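You operate a simulated robot arm through the tools that you are given. There is no shell and no other tool. Be economical: measure what you need, move in short steps, check, and stop when the job is done.

Carry out the task below with a simulated robot arm. There is one attempt and no reset: what you move stays moved.

## Task
Top up the hopper of grey machine four to at least its yellow mark.
Fine: by scoop from the galvanised bin, till the level lamp goes out, and well short of the rim; the scoop goes back. The machine stays off. Set down upright: steel scoop.
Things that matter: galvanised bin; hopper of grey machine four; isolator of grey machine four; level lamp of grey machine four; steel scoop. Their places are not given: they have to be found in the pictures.

The check looks at the end state, three seconds after you hand in, the way a careful person would. Anything else that was tipped, shoved, dropped, spilled or broken makes it a failure.

## Robot
A 7-joint arm with a two-finger parallel gripper, fixed in place. Base frame: the origin is at the foot of the arm, x ahead of it, y to its left, z up; the work surface is at about z = 0.832. Lengths are in m, angles in degrees, forces in N, time in s.
With the tool pointing down near the work surface it reaches from about 0.24 to 0.68 m from the base axis. Its first joint turns from -66.0 to 66.0 degrees. Payload 2.4 kg.
The tool frame sits at the grasp point between the pads (the TCP): z along the fingers, y along the line on which they close. The tips reach 0.03 m beyond it. The gripper opens to 0.094 m. The fingers are 0.028 m wide and 0.01 m thick; the gripper's body (0.05 by 0.096 m) begins 0.055 m behind the TCP.
Orientation is that of the tool frame in the base frame, as a unit quaternion [w, x, y, z]. With the fingers straight down and closing along the base's y, the tool's x points along the base's -x, its y along +y and its z along -z.

## Interface
- The arm moves only by the tool drive_tool. Its argument "motion" is a list of rows, each a list of 7 numbers: the shift along the base's x, y, z in cm, then the turn, a rotation vector about the base's x, y, z in degrees, then the closure, from 0 (fully open) to 1 (shut). In form: [[dx, dy, dz, rx, ry, rz, hand], ...]. A call has 1 to 12 rows; each row shifts and turns the commanded pose from where the row before left it. A row lasts 0.2 s, in which the tool goes at most 0.05 m and 8.6 degrees; a call with a longer step from one row to the next is refused whole, and so is a gripper value outside its range. A pose out of reach is approached as far as the arm can. The call stops where the force on the tool passes 40 N (or 10 N more than at its start, if that is more) or the arm is blocked; 0.2 s more then pass. The fingers move at their own pace (about 0.153 m/s each) and stop on an object; they squeeze with about 21 N. The grip force told is the motor's: it shows also when the fingers shut on nothing. Time passes only in rows, and 0.2 s behind the last, so rows that do not move let the fingers close. It gives the time, the measured TCP pose, the force on the tool (base axes), the opening and the grip force at its end, in the units of the frame above (readings bear some noise), with the torque about the TCP (base axes, N m) and any sound that the robot's microphone picked up.
- Cameras (640 x 400 px; columns grow to the right, rows downward): "scene" is fixed at [0.0661, 0.5128, 1.4431]; the picture's right is [-0.36, -0.93, 0.00], its down [-0.63, 0.24, -0.74] and it looks along [0.69, -0.26, -0.68] (base axes); focal length 214 px, centre (320, 200). "wrist" rides on the gripper at [0.076, 0.014, -0.102] in the tool frame; the picture's right is [-0.18, 0.98, 0.00], its down [-0.75, -0.14, -0.64] and it looks along [-0.63, -0.12, 0.77] (tool axes); focal length 243 px, centre (320, 200).
- get_image(camera): a new picture of that camera. The clock stands still meanwhile.
- probe_pixels(camera, pixels): for up to 12 pixels [column, row] of the newest picture of that camera ("zoom" is the newest enlarged one), the place [x, y, z] in the base frame of the surface seen there, good to about 0.002 m, but the place of the scene camera against the robot may be out by one fixed shift of up to 0.018 m in any direction. The clock stands still meanwhile.
- inspect(camera, box): a new picture of the part [left, top, right, bottom] of that camera's present view, enlarged. The clock stands still meanwhile.
- job_done(): hands the job in; it is judged then, once.

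Keep the steps short. Do not move on a guess: measure, check each grasp and each placing, and mend mistakes. In all there are 80 turns and 38 pictures (those below and enlarged ones count). Leave the gripper open and the arm clear of the work at the hand-in unless told otherwise, and finish with a single line.

The tools are called by a JSON object that holds its "fn" and its "kwargs". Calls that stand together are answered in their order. drive_tool: Moves the arm, as the interface text tells. Its arguments: {"type":"object","properties":{"motion":{"type":"array","items":{"type":"array","items":{"type":"number"}}}},"required":["motion"]} The other tools are called the same way: get_image (camera) takes a picture; probe_pixels (camera, pixels) gives the place of the surface under pixels of a picture; inspect (camera, box) takes an enlarged picture of a part of a camera's view; job_done () hands the job in.

At the start:

```text
clock: 0.0
ee_pos: [0.3689, 0.2033, 1.2706]
tcp_rot: [0.001, -0.001, 1.0, 0.0]
wrist_force: [0.0, 0.6, 0.4]
torque: [-0.01, -0.03, 0.0]
gripper_width: 0.094
gripper_force: 0.1
```

scene: 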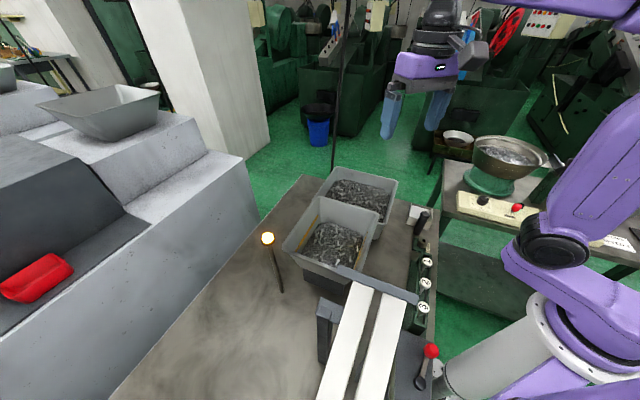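
wrist: 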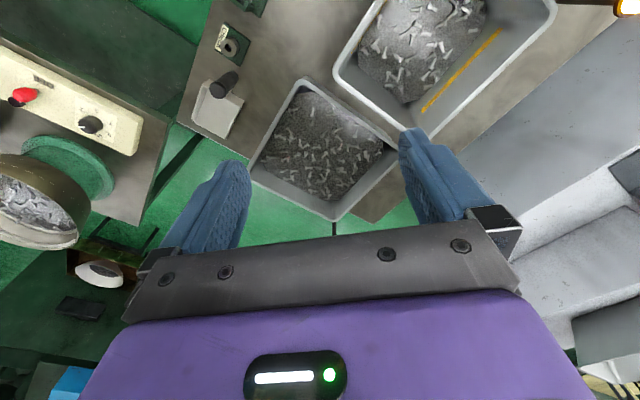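

I see two grey trays (one with a yellow mark), a lit lamp near (267,238), and a round bowl on another bench. I'll enlarge both areas.

{"fn": "inspect", "kwargs": {"camera": "scene", "box": [240, 150, 460, 400]}}

{"fn": "inspect", "kwargs": {"camera": "scene", "box": [400, 90, 640, 260]}}

{"fn": "inspect", "kwargs": {"camera": "wrist", "box": [0, 0, 320, 320]}}

```text
1.60 times, centred on (350, 275) of scene
```

zoom: 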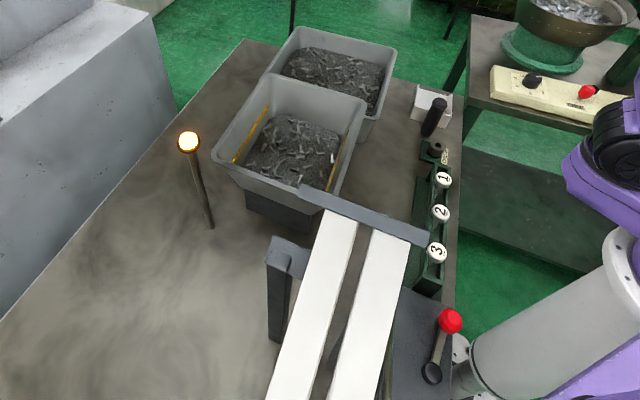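

```text
2.35 times, centred on (520, 175) of scene
```

zoom: 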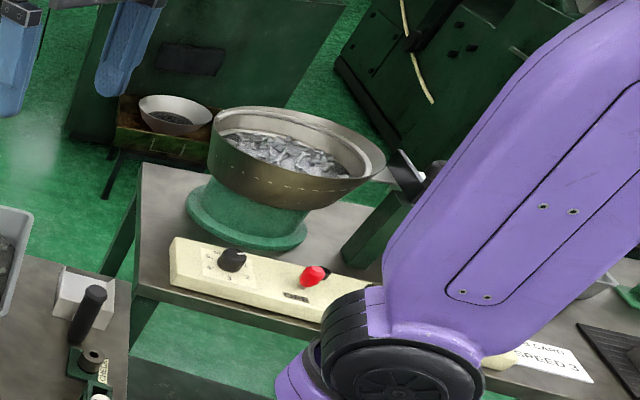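

```text
1.25 times, centred on (160, 160) of wrist
```

zoom: 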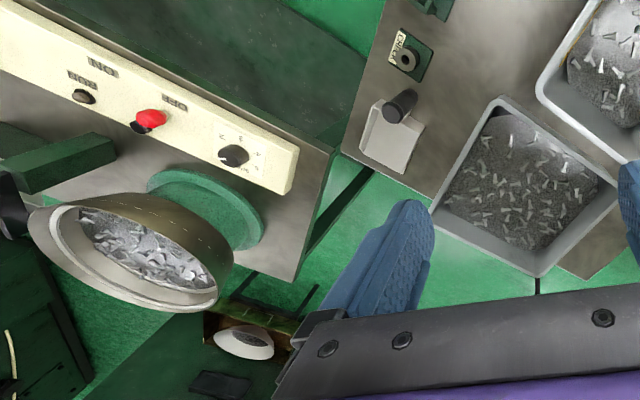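

The scoop seems to be the light box with the black handle at scene (420,217). I'll probe the main places.

{"fn": "get_image", "kwargs": {"camera": "scene"}}

{"fn": "probe_pixels", "kwargs": {"camera": "scene", "pixels": [[332, 168], [397, 183], [322, 199], [379, 213], [283, 247], [345, 268], [335, 240], [355, 190], [412, 208], [424, 214], [418, 232], [267, 238]]}}

{"fn": "inspect", "kwargs": {"camera": "scene", "box": [380, 190, 460, 260]}}

{"fn": "inspect", "kwargs": {"camera": "wrist", "box": [150, 10, 350, 150]}}

```text
32 pictures are left
```

scene: 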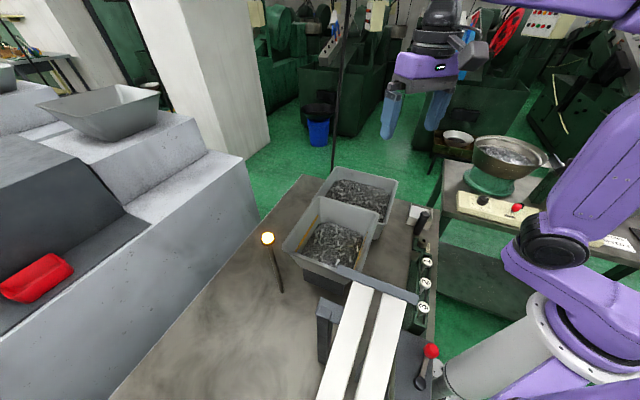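

```text
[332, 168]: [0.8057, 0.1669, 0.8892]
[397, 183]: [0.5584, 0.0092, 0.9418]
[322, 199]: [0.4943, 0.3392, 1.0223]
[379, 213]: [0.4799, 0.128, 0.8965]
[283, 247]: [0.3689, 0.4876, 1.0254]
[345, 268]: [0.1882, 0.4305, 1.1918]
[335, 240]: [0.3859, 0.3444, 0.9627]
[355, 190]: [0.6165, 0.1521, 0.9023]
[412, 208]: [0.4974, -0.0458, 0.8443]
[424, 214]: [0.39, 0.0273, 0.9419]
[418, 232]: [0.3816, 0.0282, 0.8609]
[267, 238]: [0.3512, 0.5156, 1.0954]
```

```text
5.71 times, centred on (420, 225) of scene
```

zoom: 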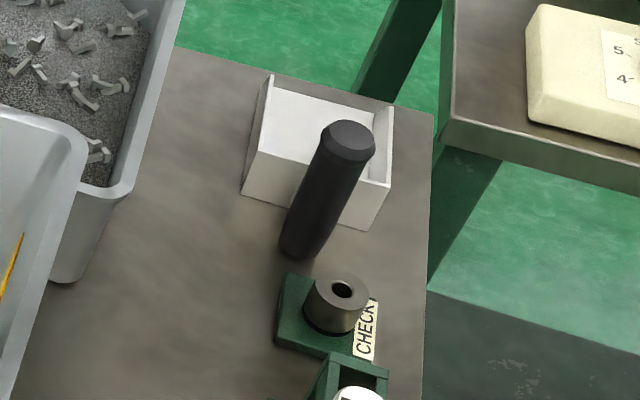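

```text
2.86 times, centred on (250, 80) of wrist
```

zoom: 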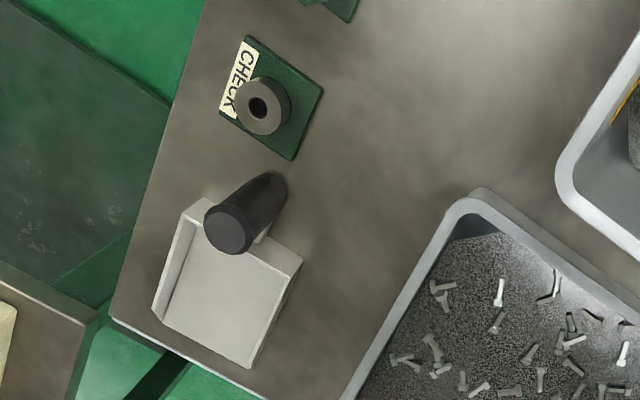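

Now precise probes from the wrist camera: scoop first on the zoom.

{"fn": "probe_pixels", "kwargs": {"camera": "zoom", "pixels": [[228, 228], [278, 180], [185, 205], [300, 262], [157, 314], [248, 364], [215, 310], [240, 270], [350, 190], [260, 105], [196, 213], [265, 225]]}}

{"fn": "probe_pixels", "kwargs": {"camera": "wrist", "pixels": [[305, 79], [250, 180], [334, 219], [396, 140], [320, 130], [300, 175], [365, 150], [338, 70], [402, 131], [550, 20], [420, 50], [480, 70]]}}

```text
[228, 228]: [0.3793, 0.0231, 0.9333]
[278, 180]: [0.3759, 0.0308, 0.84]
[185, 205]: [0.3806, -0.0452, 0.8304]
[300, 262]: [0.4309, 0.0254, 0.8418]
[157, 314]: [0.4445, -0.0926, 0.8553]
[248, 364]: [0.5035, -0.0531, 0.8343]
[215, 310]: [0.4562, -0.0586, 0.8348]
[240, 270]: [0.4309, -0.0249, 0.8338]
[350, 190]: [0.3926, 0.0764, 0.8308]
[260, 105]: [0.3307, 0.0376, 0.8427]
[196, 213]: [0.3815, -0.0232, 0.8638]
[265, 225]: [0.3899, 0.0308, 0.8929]
```

```text
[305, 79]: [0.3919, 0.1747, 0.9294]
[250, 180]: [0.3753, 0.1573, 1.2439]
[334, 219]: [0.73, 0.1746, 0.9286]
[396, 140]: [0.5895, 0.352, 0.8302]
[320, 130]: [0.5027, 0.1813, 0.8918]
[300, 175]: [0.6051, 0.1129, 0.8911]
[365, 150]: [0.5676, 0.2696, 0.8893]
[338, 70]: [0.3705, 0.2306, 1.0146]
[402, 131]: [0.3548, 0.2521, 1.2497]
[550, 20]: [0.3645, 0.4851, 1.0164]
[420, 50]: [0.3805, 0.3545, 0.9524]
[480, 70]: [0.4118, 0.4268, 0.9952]
```

Wrist and scene differ by about (0.01, 0, 0.009). The scoop's handle stands upright at about (0.38, 0.02), pan heading about -45°. Now I'll measure the obstacles (rails, lamp) and the hopper's marks.

{"fn": "probe_pixels", "kwargs": {"camera": "scene", "pixels": [[340, 268], [415, 300], [365, 290], [395, 300], [335, 380], [322, 310], [430, 350], [275, 265], [282, 290], [378, 218], [366, 255], [305, 230]]}}

{"fn": "probe_pixels", "kwargs": {"camera": "wrist", "pixels": [[425, 108], [498, 32], [460, 70], [550, 5], [340, 85], [365, 40], [380, 20], [450, 20], [625, 8], [470, 45], [390, 90], [430, 95]]}}

{"fn": "inspect", "kwargs": {"camera": "scene", "box": [270, 160, 410, 290]}}

```text
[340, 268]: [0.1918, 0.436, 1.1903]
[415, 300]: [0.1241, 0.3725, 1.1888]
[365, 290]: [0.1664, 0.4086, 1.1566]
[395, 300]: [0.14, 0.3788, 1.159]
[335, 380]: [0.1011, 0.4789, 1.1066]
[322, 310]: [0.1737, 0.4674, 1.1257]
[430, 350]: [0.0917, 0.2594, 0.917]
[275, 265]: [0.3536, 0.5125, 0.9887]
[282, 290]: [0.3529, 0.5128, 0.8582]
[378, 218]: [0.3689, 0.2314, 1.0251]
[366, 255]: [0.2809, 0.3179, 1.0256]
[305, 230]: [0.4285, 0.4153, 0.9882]
```

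```text
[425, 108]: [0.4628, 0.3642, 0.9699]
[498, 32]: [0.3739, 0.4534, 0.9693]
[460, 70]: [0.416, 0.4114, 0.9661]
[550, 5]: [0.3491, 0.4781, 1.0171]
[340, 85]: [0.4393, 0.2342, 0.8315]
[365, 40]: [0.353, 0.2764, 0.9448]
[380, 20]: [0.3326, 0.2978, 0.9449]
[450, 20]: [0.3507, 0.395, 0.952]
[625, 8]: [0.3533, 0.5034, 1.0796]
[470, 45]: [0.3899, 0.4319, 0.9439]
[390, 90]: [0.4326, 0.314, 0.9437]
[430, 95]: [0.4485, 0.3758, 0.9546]
```

```text
3.08 times, centred on (340, 225) of scene
```

zoom: 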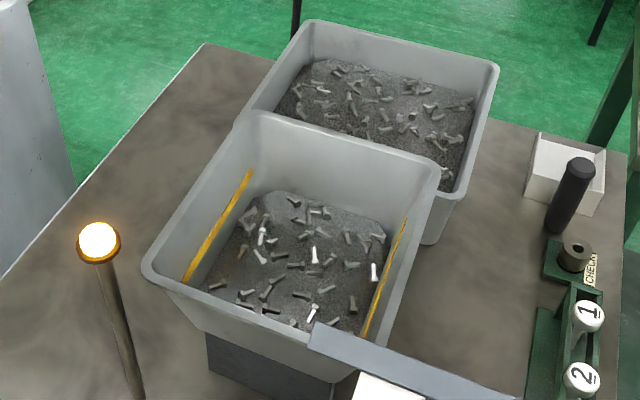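

Mark at z≈0.967, content at ≈0.945–0.95, rim 1.016, bin contents ≈0.89, rails and lamp clear of my route. I'll turn the tool so the fingers close along the scoop's length (turn -135°) while moving over the handle, high up.

{"fn": "drive_tool", "kwargs": {"motion": [[0.1, -1.5, 0, 0, 0, -8.4375, 0], [0.1, -1.5, 0, 0, 0, -8.4375, 0], [0.1, -1.5, 0, 0, 0, -8.4375, 0], [0.1, -1.5, 0, 0, 0, -8.4375, 0], [0.1, -1.5, 0, 0, 0, -8.4375, 0], [0.1, -1.5, 0, 0, 0, -8.4375, 0], [0.1, -1.5, 0, 0, 0, -8.4375, 0], [0.1, -1.5, 0, 0, 0, -8.4375, 0], [0.1, -1.5, 0, 0, 0, -8.4375, 0], [0.1, -1.5, 0, 0, 0, -8.4375, 0], [0.1, -1.5, 0, 0, 0, -8.4375, 0], [0.1, -1.5, 0, 0, 0, -8.4375, 0]]}}

{"fn": "drive_tool", "kwargs": {"motion": [[0, 0, -3, 0, 0, -8.4375, 0], [0, 0, -3, 0, 0, -8.4375, 0], [0, 0, -3, 0, 0, -8.4375, 0], [0, 0, -3, 0, 0, -8.4375, 0], [0, 0, 0, 0, 0, 0, 0]]}}

{"fn": "get_image", "kwargs": {"camera": "wrist"}}

```text
clock: 2.6
ee_pos: [0.3816, 0.0239, 1.2702]
tcp_rot: [0.001, 0.774, 0.634, 0.0]
wrist_force: [0.1, -0.1, -0.3]
torque: [-0.03, 0.03, 0.03]
gripper_width: 0.094
gripper_force: 0.1
```

```text
clock: 3.8
ee_pos: [0.382, 0.0229, 1.1496]
tcp_rot: [0.0, 0.924, 0.381, -0.001]
wrist_force: [-0.4, -0.5, 0.6]
torque: [-0.02, -0.04, 0.0]
gripper_width: 0.0941
gripper_force: 0.1
```

```text
28 pictures are left
```

wrist: 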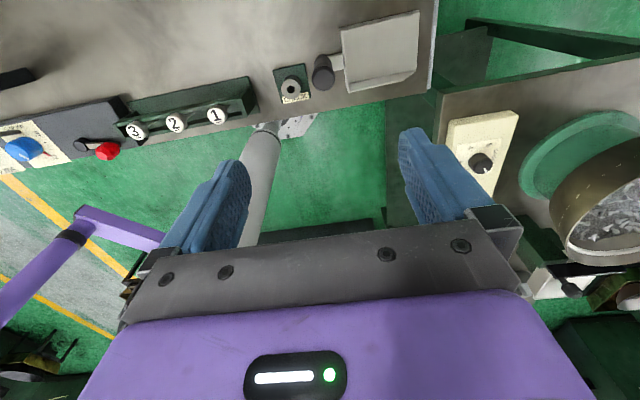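

Turned fine. The scoop is at (322,72) with the pan to the right. I'll probe the handle and the pan here.

{"fn": "probe_pixels", "kwargs": {"camera": "wrist", "pixels": [[323, 78], [323, 66], [316, 76], [330, 76], [337, 62], [342, 28], [418, 12], [418, 70], [347, 90], [380, 45], [290, 86], [345, 40]]}}

{"fn": "inspect", "kwargs": {"camera": "wrist", "box": [270, 0, 440, 110]}}

```text
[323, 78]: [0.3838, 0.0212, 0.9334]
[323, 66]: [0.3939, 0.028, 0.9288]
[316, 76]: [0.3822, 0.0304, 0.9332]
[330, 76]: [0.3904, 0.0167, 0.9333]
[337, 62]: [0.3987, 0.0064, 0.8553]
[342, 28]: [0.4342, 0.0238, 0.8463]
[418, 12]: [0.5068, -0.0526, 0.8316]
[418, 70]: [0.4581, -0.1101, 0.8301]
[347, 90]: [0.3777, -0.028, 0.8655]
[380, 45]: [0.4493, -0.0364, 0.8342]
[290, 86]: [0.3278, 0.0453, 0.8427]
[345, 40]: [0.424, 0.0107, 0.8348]
```

```text
3.64 times, centred on (355, 55) of wrist
```

zoom: 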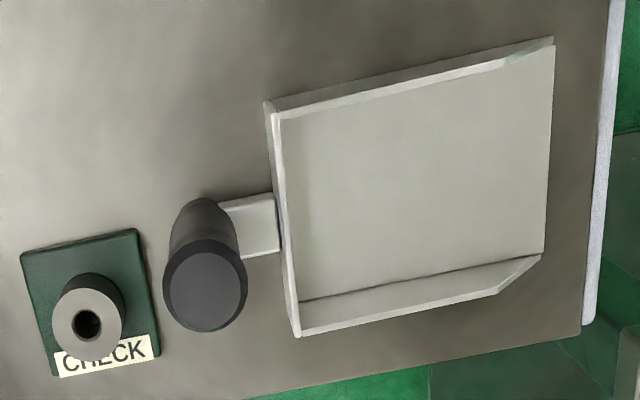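

Handle about 3 cm thick, joined low by a strap to the rear wall. I'll measure the pan's exact heading.

{"fn": "probe_pixels", "kwargs": {"camera": "zoom", "pixels": [[268, 105], [297, 334], [540, 245], [548, 60], [284, 125], [300, 296], [225, 208], [278, 198], [243, 256], [280, 250], [530, 245], [205, 285]]}}

```text
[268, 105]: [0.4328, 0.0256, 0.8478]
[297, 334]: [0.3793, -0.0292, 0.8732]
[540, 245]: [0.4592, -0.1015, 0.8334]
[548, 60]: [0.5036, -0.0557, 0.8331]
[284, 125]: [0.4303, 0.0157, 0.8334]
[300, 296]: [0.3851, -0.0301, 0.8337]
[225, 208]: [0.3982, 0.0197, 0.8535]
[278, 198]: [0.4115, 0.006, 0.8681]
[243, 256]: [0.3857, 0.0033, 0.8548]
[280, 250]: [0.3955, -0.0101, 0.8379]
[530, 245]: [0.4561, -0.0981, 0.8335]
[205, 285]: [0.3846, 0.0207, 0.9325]
```

Heading is -45°, pan 6.4×10 cm, walls to 0.873. Handle centre (0.385, 0.021), top 0.933. I descend to TCP z≈0.909 so the tips stay above the wall.

{"fn": "drive_tool", "kwargs": {"motion": [[0.26, -0.2, -3, 0, 0, 0, 0], [0, 0, -3, 0, 0, 0, 0], [0, 0, -3, 0, 0, 0, 0], [0, 0, -3, 0, 0, 0, 0], [0, 0, -3, 0, 0, 0, 0], [0, 0, -3, 0, 0, 0, 0], [0, 0, -2, 0, 0, 0, 0], [0, 0, -2, 0, 0, 0, 0], [0, 0, -2, 0, 0, 0, 0]]}}

{"fn": "get_image", "kwargs": {"camera": "wrist"}}

```text
clock: 5.8
ee_pos: [0.385, 0.0213, 0.9108]
tcp_rot: [0.0, 0.924, 0.382, -0.001]
wrist_force: [-0.4, -0.3, -0.2]
torque: [0.0, 0.01, -0.01]
gripper_width: 0.0939
gripper_force: 0.1
```

```text
26 pictures are left
```

wrist: 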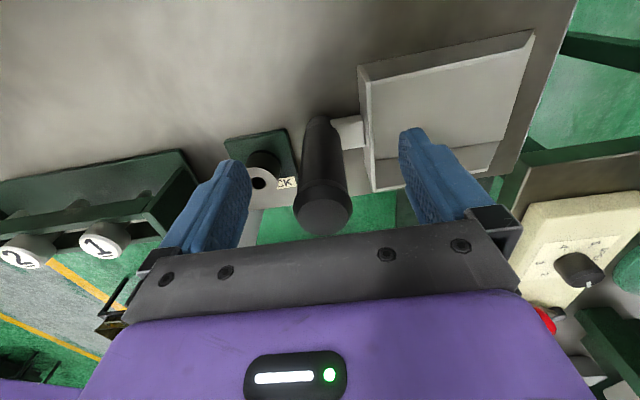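

Handle sits centred between the fingers. Close.

{"fn": "drive_tool", "kwargs": {"motion": [[0, 0, 0, 0, 0, 0, 1], [0, 0, 0, 0, 0, 0, 1], [0, 0, 0, 0, 0, 0, 1], [0, 0, 0, 0, 0, 0, 1]]}}

{"fn": "drive_tool", "kwargs": {"motion": [[0, 0, 1, 0, 0, 0, 1], [0, 0, 2, 0, 0, 0, 1], [0, 0, 3, 0, 0, 0, 1], [0, 0, 4, 0, 0, 0, 1], [0, 0, 4, 0, 0, 0, 1], [0, 0, 0, 0, 0, 0, 1]]}}

{"fn": "get_image", "kwargs": {"camera": "wrist"}}

```text
clock: 6.8
ee_pos: [0.3854, 0.0212, 0.9114]
tcp_rot: [0.0, 0.924, 0.382, 0.0]
wrist_force: [-0.1, -0.5, 0.2]
torque: [0.03, 0.02, 0.0]
gripper_width: 0.0288
gripper_force: 21.0
```

```text
clock: 8.2
ee_pos: [0.3847, 0.0214, 1.0526]
tcp_rot: [0.0, 0.924, 0.383, 0.001]
wrist_force: [0.4, -0.1, -1.6]
torque: [0.04, 0.01, 0.02]
gripper_width: 0.029
gripper_force: 21.0
```

```text
25 pictures are left
```

wrist: 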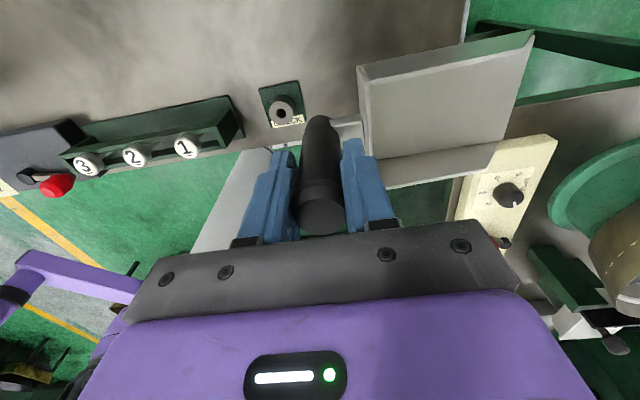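

Scoop is held firmly and level (about 0.16 kg). Next: lift a bit, turn +45° so the pan points to +x, and go over the bin's near corner.

{"fn": "drive_tool", "kwargs": {"motion": [[0.6, 2, 1, 0, 0, 0, 1], [0.6, 2, 1, 0, 0, 7.5, 1], [1, 2, 1, 0, 0, 7.5, 1], [1, 2, 1, 0, 0, 7.5, 1], [1, 2, 1, 0, 0, 7.5, 1], [1, 2, 0, 0, 0, 7.5, 1], [1, 2, 0, 0, 0, 7.5, 1], [0, 1.4, 0, 0, 0, 0, 1], [0, 0, 0, 0, 0, 0, 1]]}}

{"fn": "get_image", "kwargs": {"camera": "wrist"}}

{"fn": "inspect", "kwargs": {"camera": "scene", "box": [270, 120, 430, 250]}}

```text
clock: 10.2
ee_pos: [0.4466, 0.1751, 1.1014]
tcp_rot: [0.001, 0.707, 0.707, 0.001]
wrist_force: [0.2, -0.3, -1.6]
torque: [0.0, 0.06, 0.01]
gripper_width: 0.0286
gripper_force: 21.0
```

```text
24 pictures are left
```

wrist: 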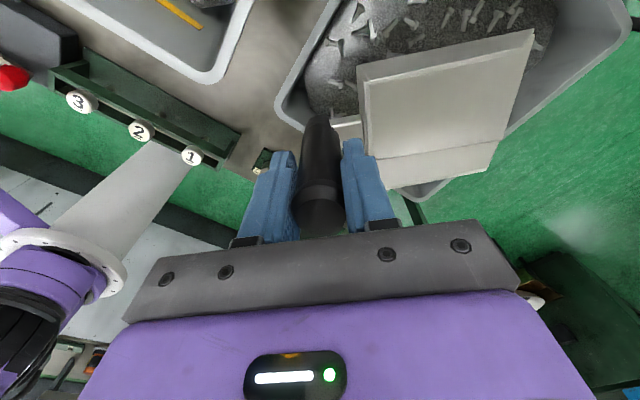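

```text
3.08 times, centred on (350, 185) of scene
```

zoom: 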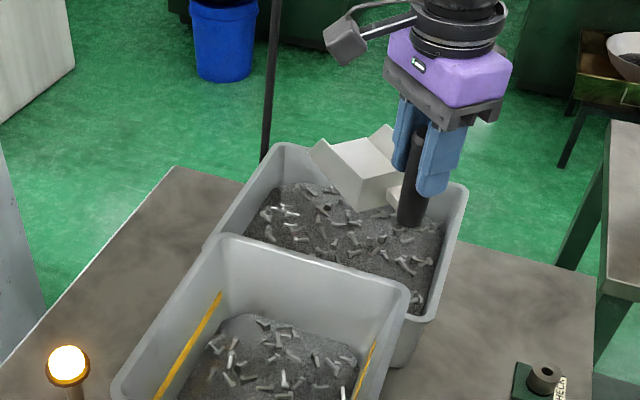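

Let me pin the bin's rim and inner walls before digging.

{"fn": "probe_pixels", "kwargs": {"camera": "wrist", "pixels": [[278, 100], [292, 122], [310, 90], [330, 60], [625, 25], [630, 10], [560, 85], [540, 60], [450, 195], [430, 30], [340, 0], [305, 110]]}}

{"fn": "probe_pixels", "kwargs": {"camera": "zoom", "pixels": [[280, 146], [466, 188], [435, 318], [208, 242], [275, 186], [440, 225], [425, 312], [250, 228], [350, 235], [300, 190], [400, 260], [340, 250]]}}

```text
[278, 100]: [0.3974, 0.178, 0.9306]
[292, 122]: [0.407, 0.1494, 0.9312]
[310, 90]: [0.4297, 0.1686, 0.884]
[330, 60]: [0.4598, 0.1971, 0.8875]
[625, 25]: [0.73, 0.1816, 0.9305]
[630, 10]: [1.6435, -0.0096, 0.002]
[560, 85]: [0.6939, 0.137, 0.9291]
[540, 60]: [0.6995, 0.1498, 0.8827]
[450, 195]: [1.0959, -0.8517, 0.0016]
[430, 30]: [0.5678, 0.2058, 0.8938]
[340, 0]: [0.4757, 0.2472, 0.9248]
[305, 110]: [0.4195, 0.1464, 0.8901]
```

```text
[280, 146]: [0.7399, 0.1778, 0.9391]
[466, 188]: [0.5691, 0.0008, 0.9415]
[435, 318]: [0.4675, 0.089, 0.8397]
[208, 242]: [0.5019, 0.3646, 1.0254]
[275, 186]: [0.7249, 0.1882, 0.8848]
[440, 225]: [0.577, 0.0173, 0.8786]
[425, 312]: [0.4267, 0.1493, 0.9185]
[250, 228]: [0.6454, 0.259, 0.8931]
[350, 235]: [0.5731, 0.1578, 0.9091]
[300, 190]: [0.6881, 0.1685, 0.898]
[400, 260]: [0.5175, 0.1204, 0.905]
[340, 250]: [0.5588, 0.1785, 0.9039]
```

Bin centre (0.564, 0.177), content ≈0.892, inner far corner x≈0.70. I tilt nose-down 20°, then lower so that the nose is just over the contents.

{"fn": "drive_tool", "kwargs": {"motion": [[0, 0, 0, 0, 6.67, 0, 1], [0, 0, 0, 0, 6.67, 0, 1], [0, 0, -1, 0, 6.66, 0, 1], [0, 0, -2, 0, 0, 0, 1], [0, 0, -2, 0, 0, 0, 1], [0, 0, -2, 0, 0, 0, 1]]}}

{"fn": "drive_tool", "kwargs": {"motion": [[0.6, 0, -0.8, 0, 0, 0, 1], [1, 0, -0.7, 0, 0, 0, 1], [1, 0, -0.7, 0, 0, 0, 1], [1, 0, -0.6, 0, 0, 0, 1]]}}

{"fn": "get_image", "kwargs": {"camera": "wrist"}}

```text
clock: 11.6
ee_pos: [0.446, 0.1761, 1.0295]
tcp_rot: [-0.123, 0.696, 0.696, -0.123]
wrist_force: [-0.2, -0.1, -1.2]
torque: [0.0, 0.05, 0.02]
gripper_width: 0.029
gripper_force: 21.2
```

```text
clock: 12.6
ee_pos: [0.4827, 0.1752, 1.0027]
tcp_rot: [-0.123, 0.696, 0.697, -0.123]
wrist_force: [-0.8, 0.2, -5.0]
torque: [0.01, 0.09, -0.03]
gripper_width: 0.0288
gripper_force: 20.4
```

```text
22 pictures are left
```

wrist: 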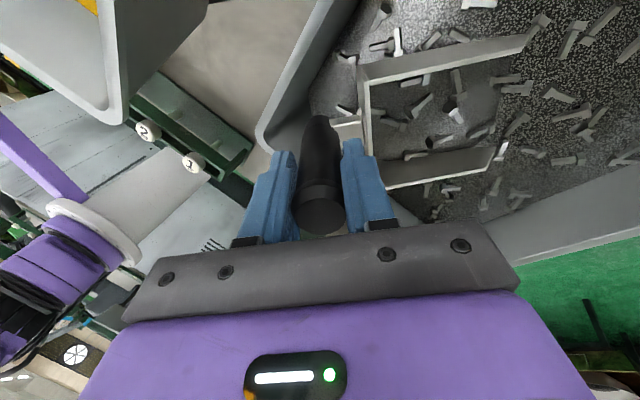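

Pan already shows material, with force risen to 5 N. I continue forward while levelling, pan bottom to about 0.868.

{"fn": "drive_tool", "kwargs": {"motion": [[0.8, 0, -1.2, 0, -5, 0, 1], [0.8, 0, -1.4, 0, -5, 0, 1], [0.8, 0, -1.5, 0, -5, 0, 1], [0.4, 0, -1.0, 0, -5, 0, 1], [0, 0, 0.3, 0, -4, 0, 1], [0, 0, 0, 0, 0, 0, 1]]}}

{"fn": "drive_tool", "kwargs": {"motion": [[-0.2, 0, 1.5, 0, 0, 0, 1], [0, 0, 1.5, 0, 0, 0, 1], [0, 0, 2, 0, 0, 0, 1], [0, 0, 2, 0, 0, 0, 1], [0, 0, 2, 0, 0, 0, 1], [0, 0, 0, 0, 0, 0, 1]]}}

{"fn": "get_image", "kwargs": {"camera": "wrist"}}

```text
clock: 14.0
ee_pos: [0.5096, 0.1752, 0.9551]
tcp_rot: [0.025, 0.706, 0.707, 0.025]
wrist_force: [-0.7, -0.5, -9.7]
torque: [0.01, 0.35, -0.01]
gripper_width: 0.0288
gripper_force: 21.0
```

```text
clock: 15.4
ee_pos: [0.5084, 0.1741, 1.0442]
tcp_rot: [0.024, 0.706, 0.707, 0.024]
wrist_force: [-0.1, -0.9, -10.1]
torque: [0.02, 0.34, -0.02]
gripper_width: 0.0288
gripper_force: 20.9
```

```text
21 pictures are left
```

wrist: 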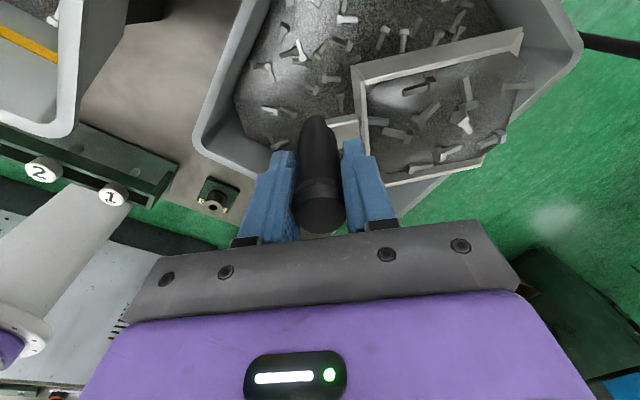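

The scoop is full, about 0.87 kg, nose slightly up. I lift to 1.165 and swing gently to the hopper, heading turning to +45°.

{"fn": "drive_tool", "kwargs": {"motion": [[0, 0, 1, 0, 0, 0, 1], [0, 0, 2, 0, 0, 0, 1], [0, 0, 2, 0, 0, 0, 1], [0, 0, 2, 0, 0, 0, 1], [0, 0, 2, 0, 0, 0, 1], [0, 0, 2, 0, 0, 0, 1], [0, 0, 1, 0, 0, 0, 1], [0, 0, 0, 0, 0, 0, 1]]}}

{"fn": "drive_tool", "kwargs": {"motion": [[-1, 0.35, 0, 0, 0, 3, 1], [-2.2, 0.7, 0, 0, 0, 4, 1], [-2.2, 0.7, 0, 0, 0, 4, 1], [-2.2, 0.7, 0, 0, 0, 4, 1], [-2.2, 0.7, 0, 0, 0, 4, 1], [-2.2, 0.7, 0, 0, 0, 4, 1], [-2.2, 0.7, 0, 0, 0, 4, 1], [-2.2, 0.7, 0, 0, 0, 4, 1], [-2.2, 0.7, 0, 0, 0, 4, 1], [-2.2, 0.7, 0, 0, 0, 4, 1], [-2.2, 0.7, 0, 0, 0, 4, 1], [-1.5, 0.5, 0, 0, 0, 2, 1]]}}

{"fn": "get_image", "kwargs": {"camera": "scene"}}

{"fn": "get_image", "kwargs": {"camera": "wrist"}}

```text
clock: 17.2
ee_pos: [0.5084, 0.1754, 1.1645]
tcp_rot: [0.024, 0.706, 0.707, 0.025]
wrist_force: [0.3, -0.4, -10.3]
torque: [0.05, 0.36, 0.0]
gripper_width: 0.0289
gripper_force: 20.9
```

```text
clock: 19.8
ee_pos: [0.2638, 0.2549, 1.1642]
tcp_rot: [0.013, 0.383, 0.923, 0.031]
wrist_force: [-0.5, 0.2, -10.1]
torque: [-0.34, 0.31, -0.01]
gripper_width: 0.0285
gripper_force: 20.4
```

```text
20 pictures are left
```

scene: 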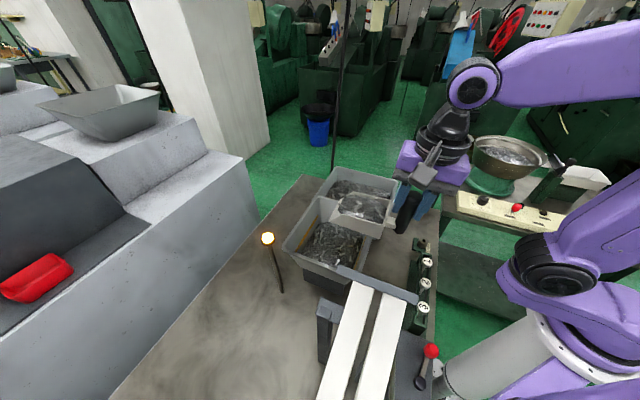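

```text
19 pictures are left
```

wrist: 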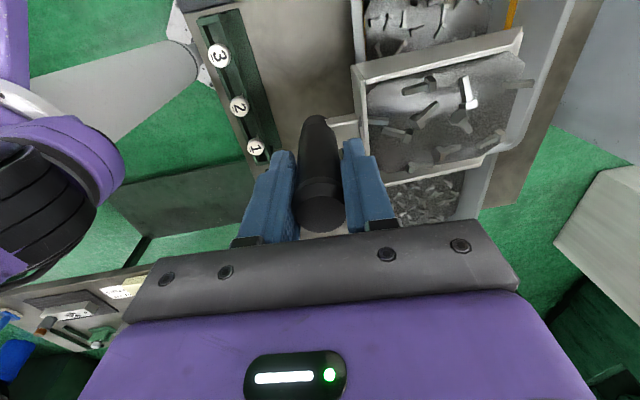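

Nose is by calculation over the hopper's middle (0.362, 0.352). I verify the hopper walls with probes before tipping.

{"fn": "probe_pixels", "kwargs": {"camera": "wrist", "pixels": [[352, 20], [358, 50], [540, 20], [525, 90], [470, 120], [510, 10], [400, 20], [520, 45], [365, 75], [440, 90], [560, 20], [500, 170]]}}

{"fn": "probe_pixels", "kwargs": {"camera": "scene", "pixels": [[284, 247], [322, 198], [345, 265], [330, 280], [362, 262], [320, 270], [330, 240], [365, 200], [342, 212], [378, 238]]}}

```text
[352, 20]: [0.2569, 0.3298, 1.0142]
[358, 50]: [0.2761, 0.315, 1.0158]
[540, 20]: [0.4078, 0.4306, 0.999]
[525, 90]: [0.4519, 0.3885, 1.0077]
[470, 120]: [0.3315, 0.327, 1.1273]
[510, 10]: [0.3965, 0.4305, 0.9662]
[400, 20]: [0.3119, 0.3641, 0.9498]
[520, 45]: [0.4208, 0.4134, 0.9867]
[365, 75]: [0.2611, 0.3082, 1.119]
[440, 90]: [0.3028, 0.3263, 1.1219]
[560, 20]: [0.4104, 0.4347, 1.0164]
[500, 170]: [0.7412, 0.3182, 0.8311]
```

```text
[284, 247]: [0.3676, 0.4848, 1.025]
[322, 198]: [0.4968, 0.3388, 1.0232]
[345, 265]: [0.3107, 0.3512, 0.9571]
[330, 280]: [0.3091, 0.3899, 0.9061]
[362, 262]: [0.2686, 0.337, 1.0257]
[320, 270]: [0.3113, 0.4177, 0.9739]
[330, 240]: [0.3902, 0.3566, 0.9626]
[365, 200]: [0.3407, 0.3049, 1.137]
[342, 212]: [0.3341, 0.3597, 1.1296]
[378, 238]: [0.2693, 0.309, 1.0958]
```

Hopper inner centre agrees with the nose position. I begin tipping about the nose, first to 28°.

{"fn": "drive_tool", "kwargs": {"motion": [[0.78, 0.78, 0.94, -5.66, 5.66, 0, 1], [0.96, 0.96, 0.26, -5.66, 5.66, 0, 1], [1.12, 1.12, 0.04, -5.66, 5.66, 0, 1], [1.27, 1.27, 0.32, -5.66, 5.66, 0, 1], [0, 0, 0, 0, 0, 0, 1]]}}

{"fn": "drive_tool", "kwargs": {"motion": [[1.38, 1.38, 0.04, -5.66, 5.66, 0, 1], [0, 0, 0, 0, 0, 0, 1], [1.47, 1.47, 0.27, -5.66, 5.66, 0, 1], [0, 0, 0, 0, 0, 0, 1], [0, 0, 0, 0, 0, 0, 1]]}}

{"fn": "inspect", "kwargs": {"camera": "scene", "box": [240, 150, 440, 290]}}

```text
clock: 21.0
ee_pos: [0.3047, 0.2955, 1.18]
tcp_rot: [-0.093, 0.371, 0.896, -0.224]
wrist_force: [1.7, -0.7, -9.6]
torque: [-0.03, 0.0, -0.04]
gripper_width: 0.0289
gripper_force: 20.8
```

```text
clock: 22.2
ee_pos: [0.2825, 0.2783, 1.1691]
tcp_rot: [-0.144, 0.354, 0.857, -0.347]
wrist_force: [0.5, -0.1, -6.5]
torque: [0.04, -0.01, 0.02]
gripper_width: 0.0287
gripper_force: 20.7
out of reach, approached as far as the arm can: row 3
```

```text
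2.86 times, centred on (340, 220) of scene
```

zoom: 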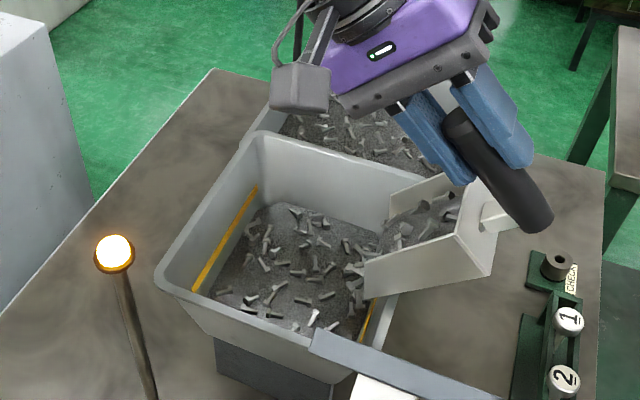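

The arm can't lean farther outward here (wrist limit), and it slid back: nose now just inside the near rim; about half poured, lamp still lit. I tip back to 28° to make it safe, and then will pour with another heading.

{"fn": "drive_tool", "kwargs": {"motion": [[0, 0, 0.5, 5.66, -5.66, 0, 1], [0, 0, 0.3, 5.66, -5.66, 0, 1], [0, 0, 0, 0, 0, 0, 1]]}}

{"fn": "inspect", "kwargs": {"camera": "scene", "box": [240, 150, 440, 290]}}

```text
clock: 23.0
ee_pos: [0.2834, 0.2785, 1.1768]
tcp_rot: [-0.092, 0.371, 0.897, -0.223]
wrist_force: [-0.8, 0.5, -6.7]
torque: [-0.04, 0.04, 0.04]
gripper_width: 0.0285
gripper_force: 20.9
```

```text
2.86 times, centred on (340, 220) of scene
```

zoom: 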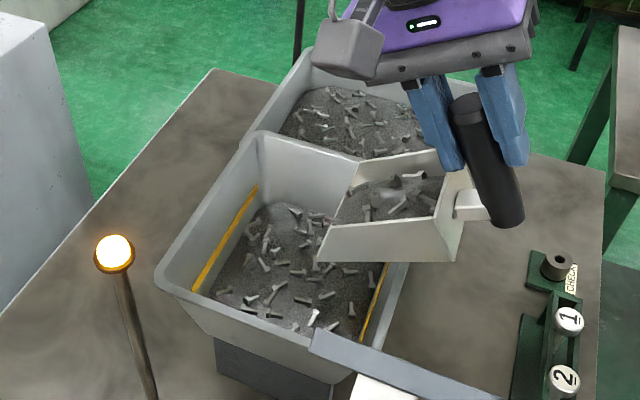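

Safe, nothing spilled. Now I turn the heading to 0° about the nose, keeping it over the hopper's middle at 28° tilt.

{"fn": "drive_tool", "kwargs": {"motion": [[-0.5, 1.02, 0.1, 0, 0, -7.5, 1], [-0.33, 1.16, 0.1, 0, 0, -7.5, 1], [-0.2, 1.23, 0, 0, 0, -7.5, 1], [-0.08, 1.28, 0, 0, 0, -7.5, 1], [0.07, 1.33, 0, 0, 0, -7.5, 1], [0.21, 1.34, 0, 0, 0, -7.5, 1], [0, 0, 0, 0, 0, 0, 1]]}}

```text
clock: 24.6
ee_pos: [0.2756, 0.3508, 1.1796]
tcp_rot: [-0.171, 0.688, 0.685, -0.17]
wrist_force: [-0.5, 0.8, -6.1]
torque: [0.0, 0.05, -0.04]
gripper_width: 0.0285
gripper_force: 21.0
```

Reached. Now continue tipping to 44°.

{"fn": "drive_tool", "kwargs": {"motion": [[1.95, 0, 0.1, 0, 8, 0, 1], [0, 0, 0, 0, 0, 0, 1], [2.08, 0, 0.3, 0, 8, 0, 1], [0, 0, 0, 0, 0, 0, 1]]}}

```text
clock: 25.6
ee_pos: [0.3166, 0.3516, 1.1837]
tcp_rot: [-0.266, 0.655, 0.655, -0.266]
wrist_force: [0.5, 1.0, -6.3]
torque: [-0.02, -0.06, -0.01]
gripper_width: 0.0289
gripper_force: 20.5
```

Reached 44° this time. On to 60°.

{"fn": "drive_tool", "kwargs": {"motion": [[2.17, 0, 0, 0, 8, 0, 1], [0, 0, 0, 0, 0, 0, 1], [2.2, 0, 0.2, 0, 8, 0, 1], [0, 0, 0, 0, 0, 0, 1], [0, 0, 0, 0, 0, 0, 1]]}}

{"fn": "inspect", "kwargs": {"camera": "scene", "box": [240, 150, 440, 290]}}

```text
clock: 26.8
ee_pos: [0.28, 0.3587, 1.1798]
tcp_rot: [-0.355, 0.612, 0.612, -0.354]
wrist_force: [0.3, -0.3, -3.0]
torque: [0.02, -0.09, 0.03]
gripper_width: 0.0285
gripper_force: 20.6
out of reach, approached as far as the arm can: row 1, 3
```

```text
2.86 times, centred on (340, 220) of scene
```

zoom: 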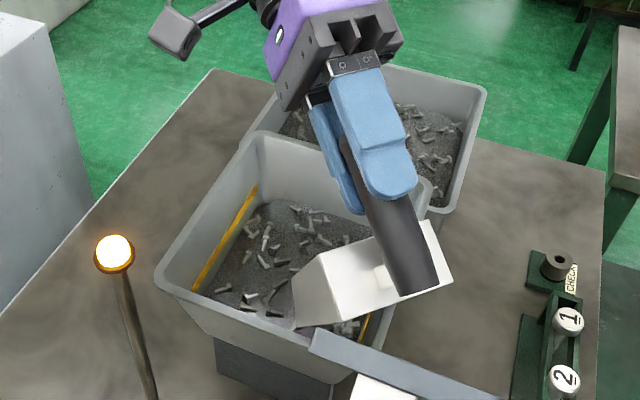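

Tilt 60°, about 0.14 kg left in the pan; nose still inside the hopper. I wait a moment and then see.

{"fn": "drive_tool", "kwargs": {"motion": [[0, 0, 0, 0, 0, 0, 1], [0, 0, 0, 0, 0, 0, 1], [0, 0, 0, 0, 0, 0, 1], [0, 0, 0, 0, 0, 0, 1]]}}

```text
clock: 27.8
ee_pos: [0.2805, 0.3586, 1.1795]
tcp_rot: [-0.354, 0.612, 0.612, -0.353]
wrist_force: [0.8, 0.0, -2.3]
torque: [-0.01, -0.03, 0.01]
gripper_width: 0.0286
gripper_force: 20.9
```

Almost empty now. I level the scoop back over the hopper.

{"fn": "drive_tool", "kwargs": {"motion": [[0, 0, 0.3, 0, -8, 0, 1], [0, 0, 0.3, 0, -8, 0, 1], [0, 0, 0.3, 0, -8, 0, 1], [0, 0, 0.3, 0, -8, 0, 1], [0, 0, 0, 0, -8, 0, 1], [0, 0, 0, 0, -8, 0, 1], [0, 0, 0, 0, -8, 0, 1], [1.5, -2, 0, 0, -8, 0, 1], [3, -3, 0, 0, 0, 0, 1], [3, -3, 0, 0, 0, 0, 1], [3, -3, 0, 0, 0, 0, 1]]}}

{"fn": "inspect", "kwargs": {"camera": "scene", "box": [240, 150, 440, 290]}}

```text
clock: 30.2
ee_pos: [0.3841, 0.2477, 1.1934]
tcp_rot: [0.025, 0.707, 0.707, 0.024]
wrist_force: [0.3, -0.8, -2.0]
torque: [0.05, 0.08, -0.01]
gripper_width: 0.0287
gripper_force: 21.1
```

```text
2.86 times, centred on (340, 220) of scene
```

zoom: 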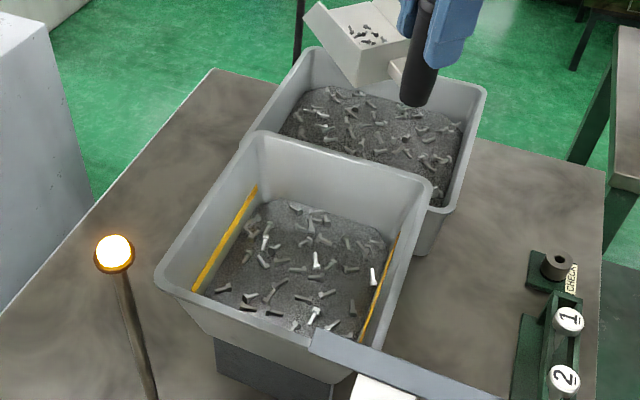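

One scoop in; lamp still lit. I probe the new level.

{"fn": "probe_pixels", "kwargs": {"camera": "zoom", "pixels": [[300, 240], [340, 240], [280, 290], [330, 290], [260, 250], [370, 265], [230, 245], [215, 285], [385, 290], [350, 130], [400, 150], [320, 100]]}}

```text
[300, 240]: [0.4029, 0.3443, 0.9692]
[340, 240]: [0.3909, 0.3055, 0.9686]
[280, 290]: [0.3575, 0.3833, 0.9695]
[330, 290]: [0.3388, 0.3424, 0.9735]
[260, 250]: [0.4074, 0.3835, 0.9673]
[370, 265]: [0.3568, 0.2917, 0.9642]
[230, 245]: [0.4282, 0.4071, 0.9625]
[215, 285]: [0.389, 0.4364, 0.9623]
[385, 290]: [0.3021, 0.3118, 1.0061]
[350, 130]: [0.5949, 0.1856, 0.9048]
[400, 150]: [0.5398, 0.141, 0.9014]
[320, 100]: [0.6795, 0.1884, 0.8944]
```

Level rose ~9 mm to about 0.96; needs at least one more. Second dig: back over the bin with 20° nose-down.

{"fn": "drive_tool", "kwargs": {"motion": [[2, -2.3, -2, 0, 0, 0, 1], [2, -2.5, -2, 0, 6, 0, 1], [2, -2.5, -3, 0, 6, 0, 1], [0.2, 0, -3, 0, 6, 0, 1], [0, 0, -3, 0, 6, 0, 1], [0, 0, -2, 0, 0, 0, 1], [0, 0, -1.3, 0, 0, 0, 1], [0, 0, 0, 0, 0, 0, 1]]}}

{"fn": "drive_tool", "kwargs": {"motion": [[0.6, 0, -1.0, 0, 0, 0, 1], [1, 0, -0.8, 0, 0, 0, 1], [1, 0, -0.8, 0, 0, 0, 1], [1, 0, -0.7, 0, 0, 0, 1], [0.8, 0, -1.2, 0, -5, 0, 1], [0.8, 0, -1.4, 0, -5, 0, 1], [0.8, 0, -1.5, 0, -5, 0, 1], [0.4, 0, -1.0, 0, -5, 0, 1], [0, 0, 0.3, 0, -4, 0, 1], [0, 0, 0, 0, 0, 0, 1]]}}

{"fn": "drive_tool", "kwargs": {"motion": [[-0.2, 0, 1.5, 0, 0, 0, 1], [0, 0, 1.5, 0, 0, 0, 1], [0, 0, 2, 0, 0, 0, 1], [0, 0, 2, 0, 0, 0, 1], [0, 0, 2, 0, 0, 0, 1], [0, 0, 0, 0, 0, 0, 1]]}}

{"fn": "get_image", "kwargs": {"camera": "wrist"}}

```text
clock: 32.0
ee_pos: [0.4458, 0.1762, 1.0298]
tcp_rot: [-0.123, 0.697, 0.696, -0.123]
wrist_force: [0.2, -0.2, -2.2]
torque: [0.02, 0.05, -0.01]
gripper_width: 0.0286
gripper_force: 20.7
```

```text
clock: 34.2
ee_pos: [0.5098, 0.1751, 0.9481]
tcp_rot: [0.024, 0.707, 0.706, 0.024]
wrist_force: [1.4, 0.4, -9.3]
torque: [0.01, 0.32, -0.01]
gripper_width: 0.029
gripper_force: 21.1
```

```text
clock: 35.6
ee_pos: [0.5099, 0.1744, 1.0381]
tcp_rot: [0.025, 0.706, 0.707, 0.024]
wrist_force: [0.6, -0.4, -10.1]
torque: [0.04, 0.29, 0.0]
gripper_width: 0.0287
gripper_force: 21.1
```

```text
14 pictures are left
```

wrist: 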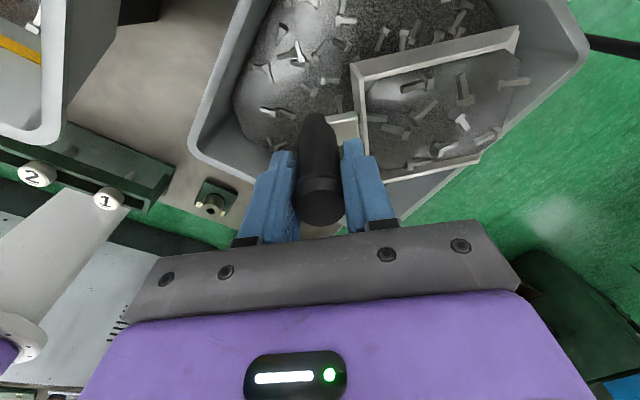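

Full again (~0.85 kg). Same lift and swing to the hopper with heading 45°.

{"fn": "drive_tool", "kwargs": {"motion": [[0, 0, 1, 0, 0, 0, 1], [0, 0, 2, 0, 0, 0, 1], [0, 0, 2, 0, 0, 0, 1], [0, 0, 2, 0, 0, 0, 1], [0, 0, 2, 0, 0, 0, 1], [0, 0, 2, 0, 0, 0, 1], [0, 0, 1.7, 0, 0, 0, 1], [0, 0, 0, 0, 0, 0, 1]]}}

{"fn": "drive_tool", "kwargs": {"motion": [[-1, 0.35, 0, 0, 0, 3, 1], [-2.2, 0.7, 0, 0, 0, 4, 1], [-2.2, 0.7, 0, 0, 0, 4, 1], [-2.2, 0.7, 0, 0, 0, 4, 1], [-2.2, 0.7, 0, 0, 0, 4, 1], [-2.2, 0.7, 0, 0, 0, 4, 1], [-2.2, 0.7, 0, 0, 0, 4, 1], [-2.2, 0.7, 0, 0, 0, 4, 1], [-2.2, 0.7, 0, 0, 0, 4, 1], [-2.2, 0.7, 0, 0, 0, 4, 1], [-2.2, 0.7, 0, 0, 0, 4, 1], [-1.5, 0.5, 0, 0, 0, 2, 1]]}}

{"fn": "drive_tool", "kwargs": {"motion": [[0.78, 0.78, 0.94, -5.66, 5.66, 0, 1], [0.96, 0.96, 0.26, -5.66, 5.66, 0, 1], [1.12, 1.12, 0.04, -5.66, 5.66, 0, 1], [1.27, 1.27, 0.32, -5.66, 5.66, 0, 1], [0, 0, 0, 0, 0, 0, 1]]}}

```text
clock: 37.4
ee_pos: [0.5084, 0.1753, 1.1648]
tcp_rot: [0.024, 0.707, 0.707, 0.024]
wrist_force: [-0.2, 0.4, -9.8]
torque: [0.04, 0.37, 0.01]
gripper_width: 0.0287
gripper_force: 21.5
```

```text
clock: 40.0
ee_pos: [0.2625, 0.2546, 1.1665]
tcp_rot: [0.014, 0.382, 0.923, 0.032]
wrist_force: [-0.7, 0.5, -9.8]
torque: [-0.26, 0.27, -0.01]
gripper_width: 0.029
gripper_force: 21.1
```

```text
clock: 41.2
ee_pos: [0.3042, 0.2943, 1.1809]
tcp_rot: [-0.094, 0.371, 0.896, -0.224]
wrist_force: [-0.2, 0.0, -9.1]
torque: [0.02, 0.0, 0.0]
gripper_width: 0.0286
gripper_force: 20.7
```

At 28° with the nose over the middle. I now turn the heading about the nose to -30°, where leaning is sideways for the wrist.

{"fn": "drive_tool", "kwargs": {"motion": [[-0.73, 0.84, 0, 0, 0, -7.5, 1], [-0.62, 0.92, 0, 0, 0, -7.5, 1], [-0.49, 1.0, 0, 0, 0, -7.5, 1], [-0.36, 1.05, 0, 0, 0, -7.5, 1], [-0.22, 1.09, 0, 0, 0, -7.5, 1], [-0.07, 1.11, 0, 0, 0, -7.5, 1], [0.07, 1.11, 0, 0, 0, -7.5, 1], [0.22, 1.09, 0, 0, 0, -7.5, 1], [0.36, 1.05, 0, 0, 0, -7.5, 1], [0.49, 1.0, 0, 0, 0, -7.5, 1], [0, 0, 0, 0, 0, 0, 1]]}}

```text
clock: 43.6
ee_pos: [0.2912, 0.397, 1.1822]
tcp_rot: [-0.211, 0.841, 0.484, -0.121]
wrist_force: [-0.7, 0.2, -9.9]
torque: [0.02, 0.04, 0.06]
gripper_width: 0.0287
gripper_force: 21.1
```

Reached, nothing lost. Tip in 8° steps with pauses, lean axis at 60°.

{"fn": "drive_tool", "kwargs": {"motion": [[1.69, -0.98, 0.1, 4, 6.93, 0, 1], [0, 0, 0, 0, 0, 0, 1], [1.8, -1.04, 0.2, 4, 6.93, 0, 1], [0, 0, 0, 0, 0, 0, 1], [0, 0, 0, 0, 0, 0, 1]]}}

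{"fn": "drive_tool", "kwargs": {"motion": [[1.88, -1.09, 0, 4, 6.93, 0, 1], [0, 0, 0, 0, 0, 0, 1], [0, 0, 0, 0, 0, 0, 1]]}}

```text
clock: 44.8
ee_pos: [0.325, 0.377, 1.1841]
tcp_rot: [-0.326, 0.802, 0.464, -0.189]
wrist_force: [-0.3, -0.2, -6.2]
torque: [-0.04, -0.07, 0.02]
gripper_width: 0.0285
gripper_force: 20.8
```

```text
clock: 45.6
ee_pos: [0.3443, 0.3676, 1.1854]
tcp_rot: [-0.381, 0.778, 0.449, -0.219]
wrist_force: [-0.3, 0.2, -4.9]
torque: [-0.07, -0.08, 0.0]
gripper_width: 0.0288
gripper_force: 20.9
```

It reaches well in this direction. Continue to 60° and 68°.

{"fn": "drive_tool", "kwargs": {"motion": [[1.91, -1.1, 0.1, 4, 6.93, 0, 1], [0, 0, 0, 0, 0, 0, 1], [0, 0, 0, 0, 0, 0, 1], [1.91, -1.1, 0, 4, 6.93, 0, 1], [0, 0, 0, 0, 0, 0, 1], [0, 0, 0, 0, 0, 0, 1]]}}

{"fn": "inspect", "kwargs": {"camera": "scene", "box": [240, 150, 440, 290]}}

```text
clock: 47.0
ee_pos: [0.3847, 0.3452, 1.1864]
tcp_rot: [-0.485, 0.717, 0.414, -0.281]
wrist_force: [-0.3, 0.3, -2.5]
torque: [-0.01, -0.07, -0.01]
gripper_width: 0.0291
gripper_force: 21.3
```

```text
2.86 times, centred on (340, 220) of scene
```

zoom: 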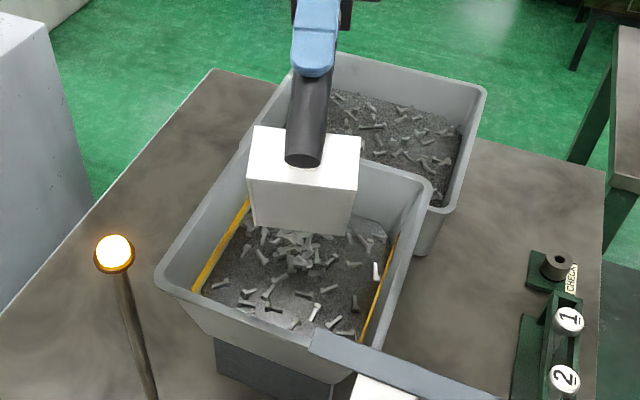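

Nearly empty, lamp still lit. Level the scoop back again and check the level.

{"fn": "drive_tool", "kwargs": {"motion": [[-0.5, 0.3, 0.3, -4, -6.93, 0, 1], [-0.5, 0.3, 0.3, -4, -6.93, 0, 1], [-0.5, 0.3, 0.2, -4, -6.93, 0, 1], [0, 0, 0, -4, -6.93, 0, 1], [0, 0, 0, -4, -6.93, 0, 1], [0, 0, 0, -4, -6.93, 0, 1], [0, 0, 0, -4, -6.93, 0, 1], [0, 0, 0, -4, -6.93, 0, 1], [0, 0, 0, -4, -6.93, 0, 1]]}}

{"fn": "drive_tool", "kwargs": {"motion": [[2, -4, 0, 0, 0, 6, 1], [2, -4, 0, 0, 0, 6, 1], [2, -4, 0, 0, 0, 6, 1], [1.5, -4, 0, 0, 0, 6, 1], [0, -1, 0, 0, 0, 6, 1], [0, 0, 0, 0, 0, 0, 1]]}}

{"fn": "inspect", "kwargs": {"camera": "scene", "box": [240, 150, 440, 290]}}

{"fn": "probe_pixels", "kwargs": {"camera": "zoom", "pixels": [[300, 240], [340, 240], [280, 290], [330, 290], [260, 250], [370, 265], [230, 265], [215, 285], [350, 310], [310, 215], [240, 270], [230, 230]]}}

```text
clock: 49.0
ee_pos: [0.3689, 0.3537, 1.1939]
tcp_rot: [0.03, 0.866, 0.499, 0.019]
wrist_force: [-0.8, 0.4, -2.4]
torque: [0.0, 0.07, 0.01]
gripper_width: 0.0287
gripper_force: 21.2
```

```text
clock: 50.4
ee_pos: [0.4454, 0.1817, 1.1927]
tcp_rot: [0.025, 0.706, 0.707, 0.025]
wrist_force: [-0.3, 1.1, -2.1]
torque: [-0.02, 0.06, 0.03]
gripper_width: 0.0289
gripper_force: 21.1
```

```text
2.86 times, centred on (340, 220) of scene
```

zoom: 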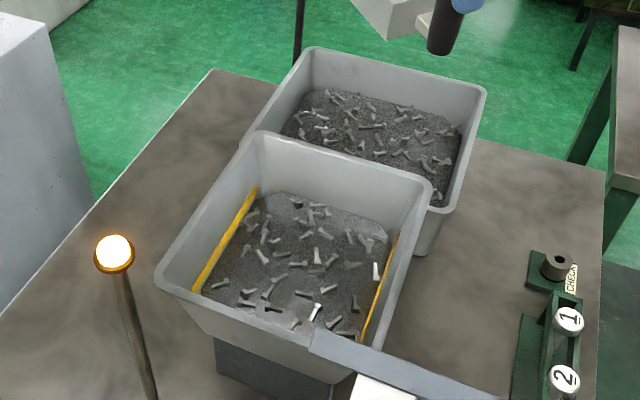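

```text
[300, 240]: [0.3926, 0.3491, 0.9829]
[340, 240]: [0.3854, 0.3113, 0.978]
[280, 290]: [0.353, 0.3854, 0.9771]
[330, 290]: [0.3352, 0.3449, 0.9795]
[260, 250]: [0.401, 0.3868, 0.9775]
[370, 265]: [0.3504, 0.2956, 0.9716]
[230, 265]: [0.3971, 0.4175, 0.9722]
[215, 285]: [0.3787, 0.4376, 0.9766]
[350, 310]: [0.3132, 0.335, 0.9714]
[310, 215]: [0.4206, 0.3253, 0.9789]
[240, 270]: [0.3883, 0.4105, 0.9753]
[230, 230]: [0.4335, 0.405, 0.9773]
```

Level ≈0.968, right at the mark but the lamp still lit. One more scoop would give ≈0.977, 4 cm under the rim. Third dig.

{"fn": "drive_tool", "kwargs": {"motion": [[0, -0.6, -2, 0, 6, 0, 1], [0, 0, -3, 0, 6, 0, 1], [0, 0, -3, 0, 6, 0, 1], [0, 0, -3, 0, 6, 0, 1], [0, 0, -3, 0, 0, 0, 1], [0, 0, -2.3, 0, 0, 0, 1], [0, 0, 0, 0, 0, 0, 1]]}}

{"fn": "drive_tool", "kwargs": {"motion": [[0.6, 0, -1.2, 0, 0, 0, 1], [1, 0, -1.0, 0, 0, 0, 1], [1, 0, -0.8, 0, 0, 0, 1], [1, 0, -0.7, 0, 0, 0, 1], [0.8, 0, -1.2, 0, -5, 0, 1], [0.8, 0, -1.4, 0, -5, 0, 1], [0.8, 0, -1.5, 0, -5, 0, 1], [0.4, 0, -1.0, 0, -5, 0, 1], [0, 0, 0.3, 0, -4, 0, 1], [0, 0, 0, 0, 0, 0, 1]]}}

{"fn": "drive_tool", "kwargs": {"motion": [[-0.2, 0, 1.5, 0, 0, 0, 1], [0, 0, 1.5, 0, 0, 0, 1], [0, 0, 2, 0, 0, 0, 1], [0, 0, 2, 0, 0, 0, 1], [0, 0, 2, 0, 0, 0, 1], [0, 0, 0, 0, 0, 0, 1]]}}

{"fn": "get_image", "kwargs": {"camera": "wrist"}}

```text
clock: 52.0
ee_pos: [0.4446, 0.1778, 1.0296]
tcp_rot: [-0.124, 0.697, 0.696, -0.123]
wrist_force: [0.0, 0.0, -1.1]
torque: [0.0, 0.0, -0.04]
gripper_width: 0.0286
gripper_force: 21.4
```

```text
clock: 54.2
ee_pos: [0.5064, 0.1782, 0.9461]
tcp_rot: [0.025, 0.707, 0.706, 0.025]
wrist_force: [0.0, 0.2, -10.4]
torque: [0.01, 0.36, -0.01]
gripper_width: 0.0289
gripper_force: 20.6
```

```text
clock: 55.6
ee_pos: [0.5045, 0.1771, 1.0353]
tcp_rot: [0.024, 0.707, 0.706, 0.024]
wrist_force: [-0.6, 0.2, -9.2]
torque: [0.0, 0.34, -0.01]
gripper_width: 0.0288
gripper_force: 21.1
```

```text
11 pictures are left
```

wrist: 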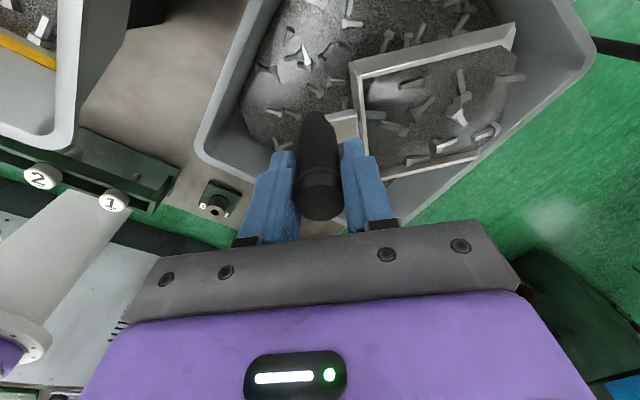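

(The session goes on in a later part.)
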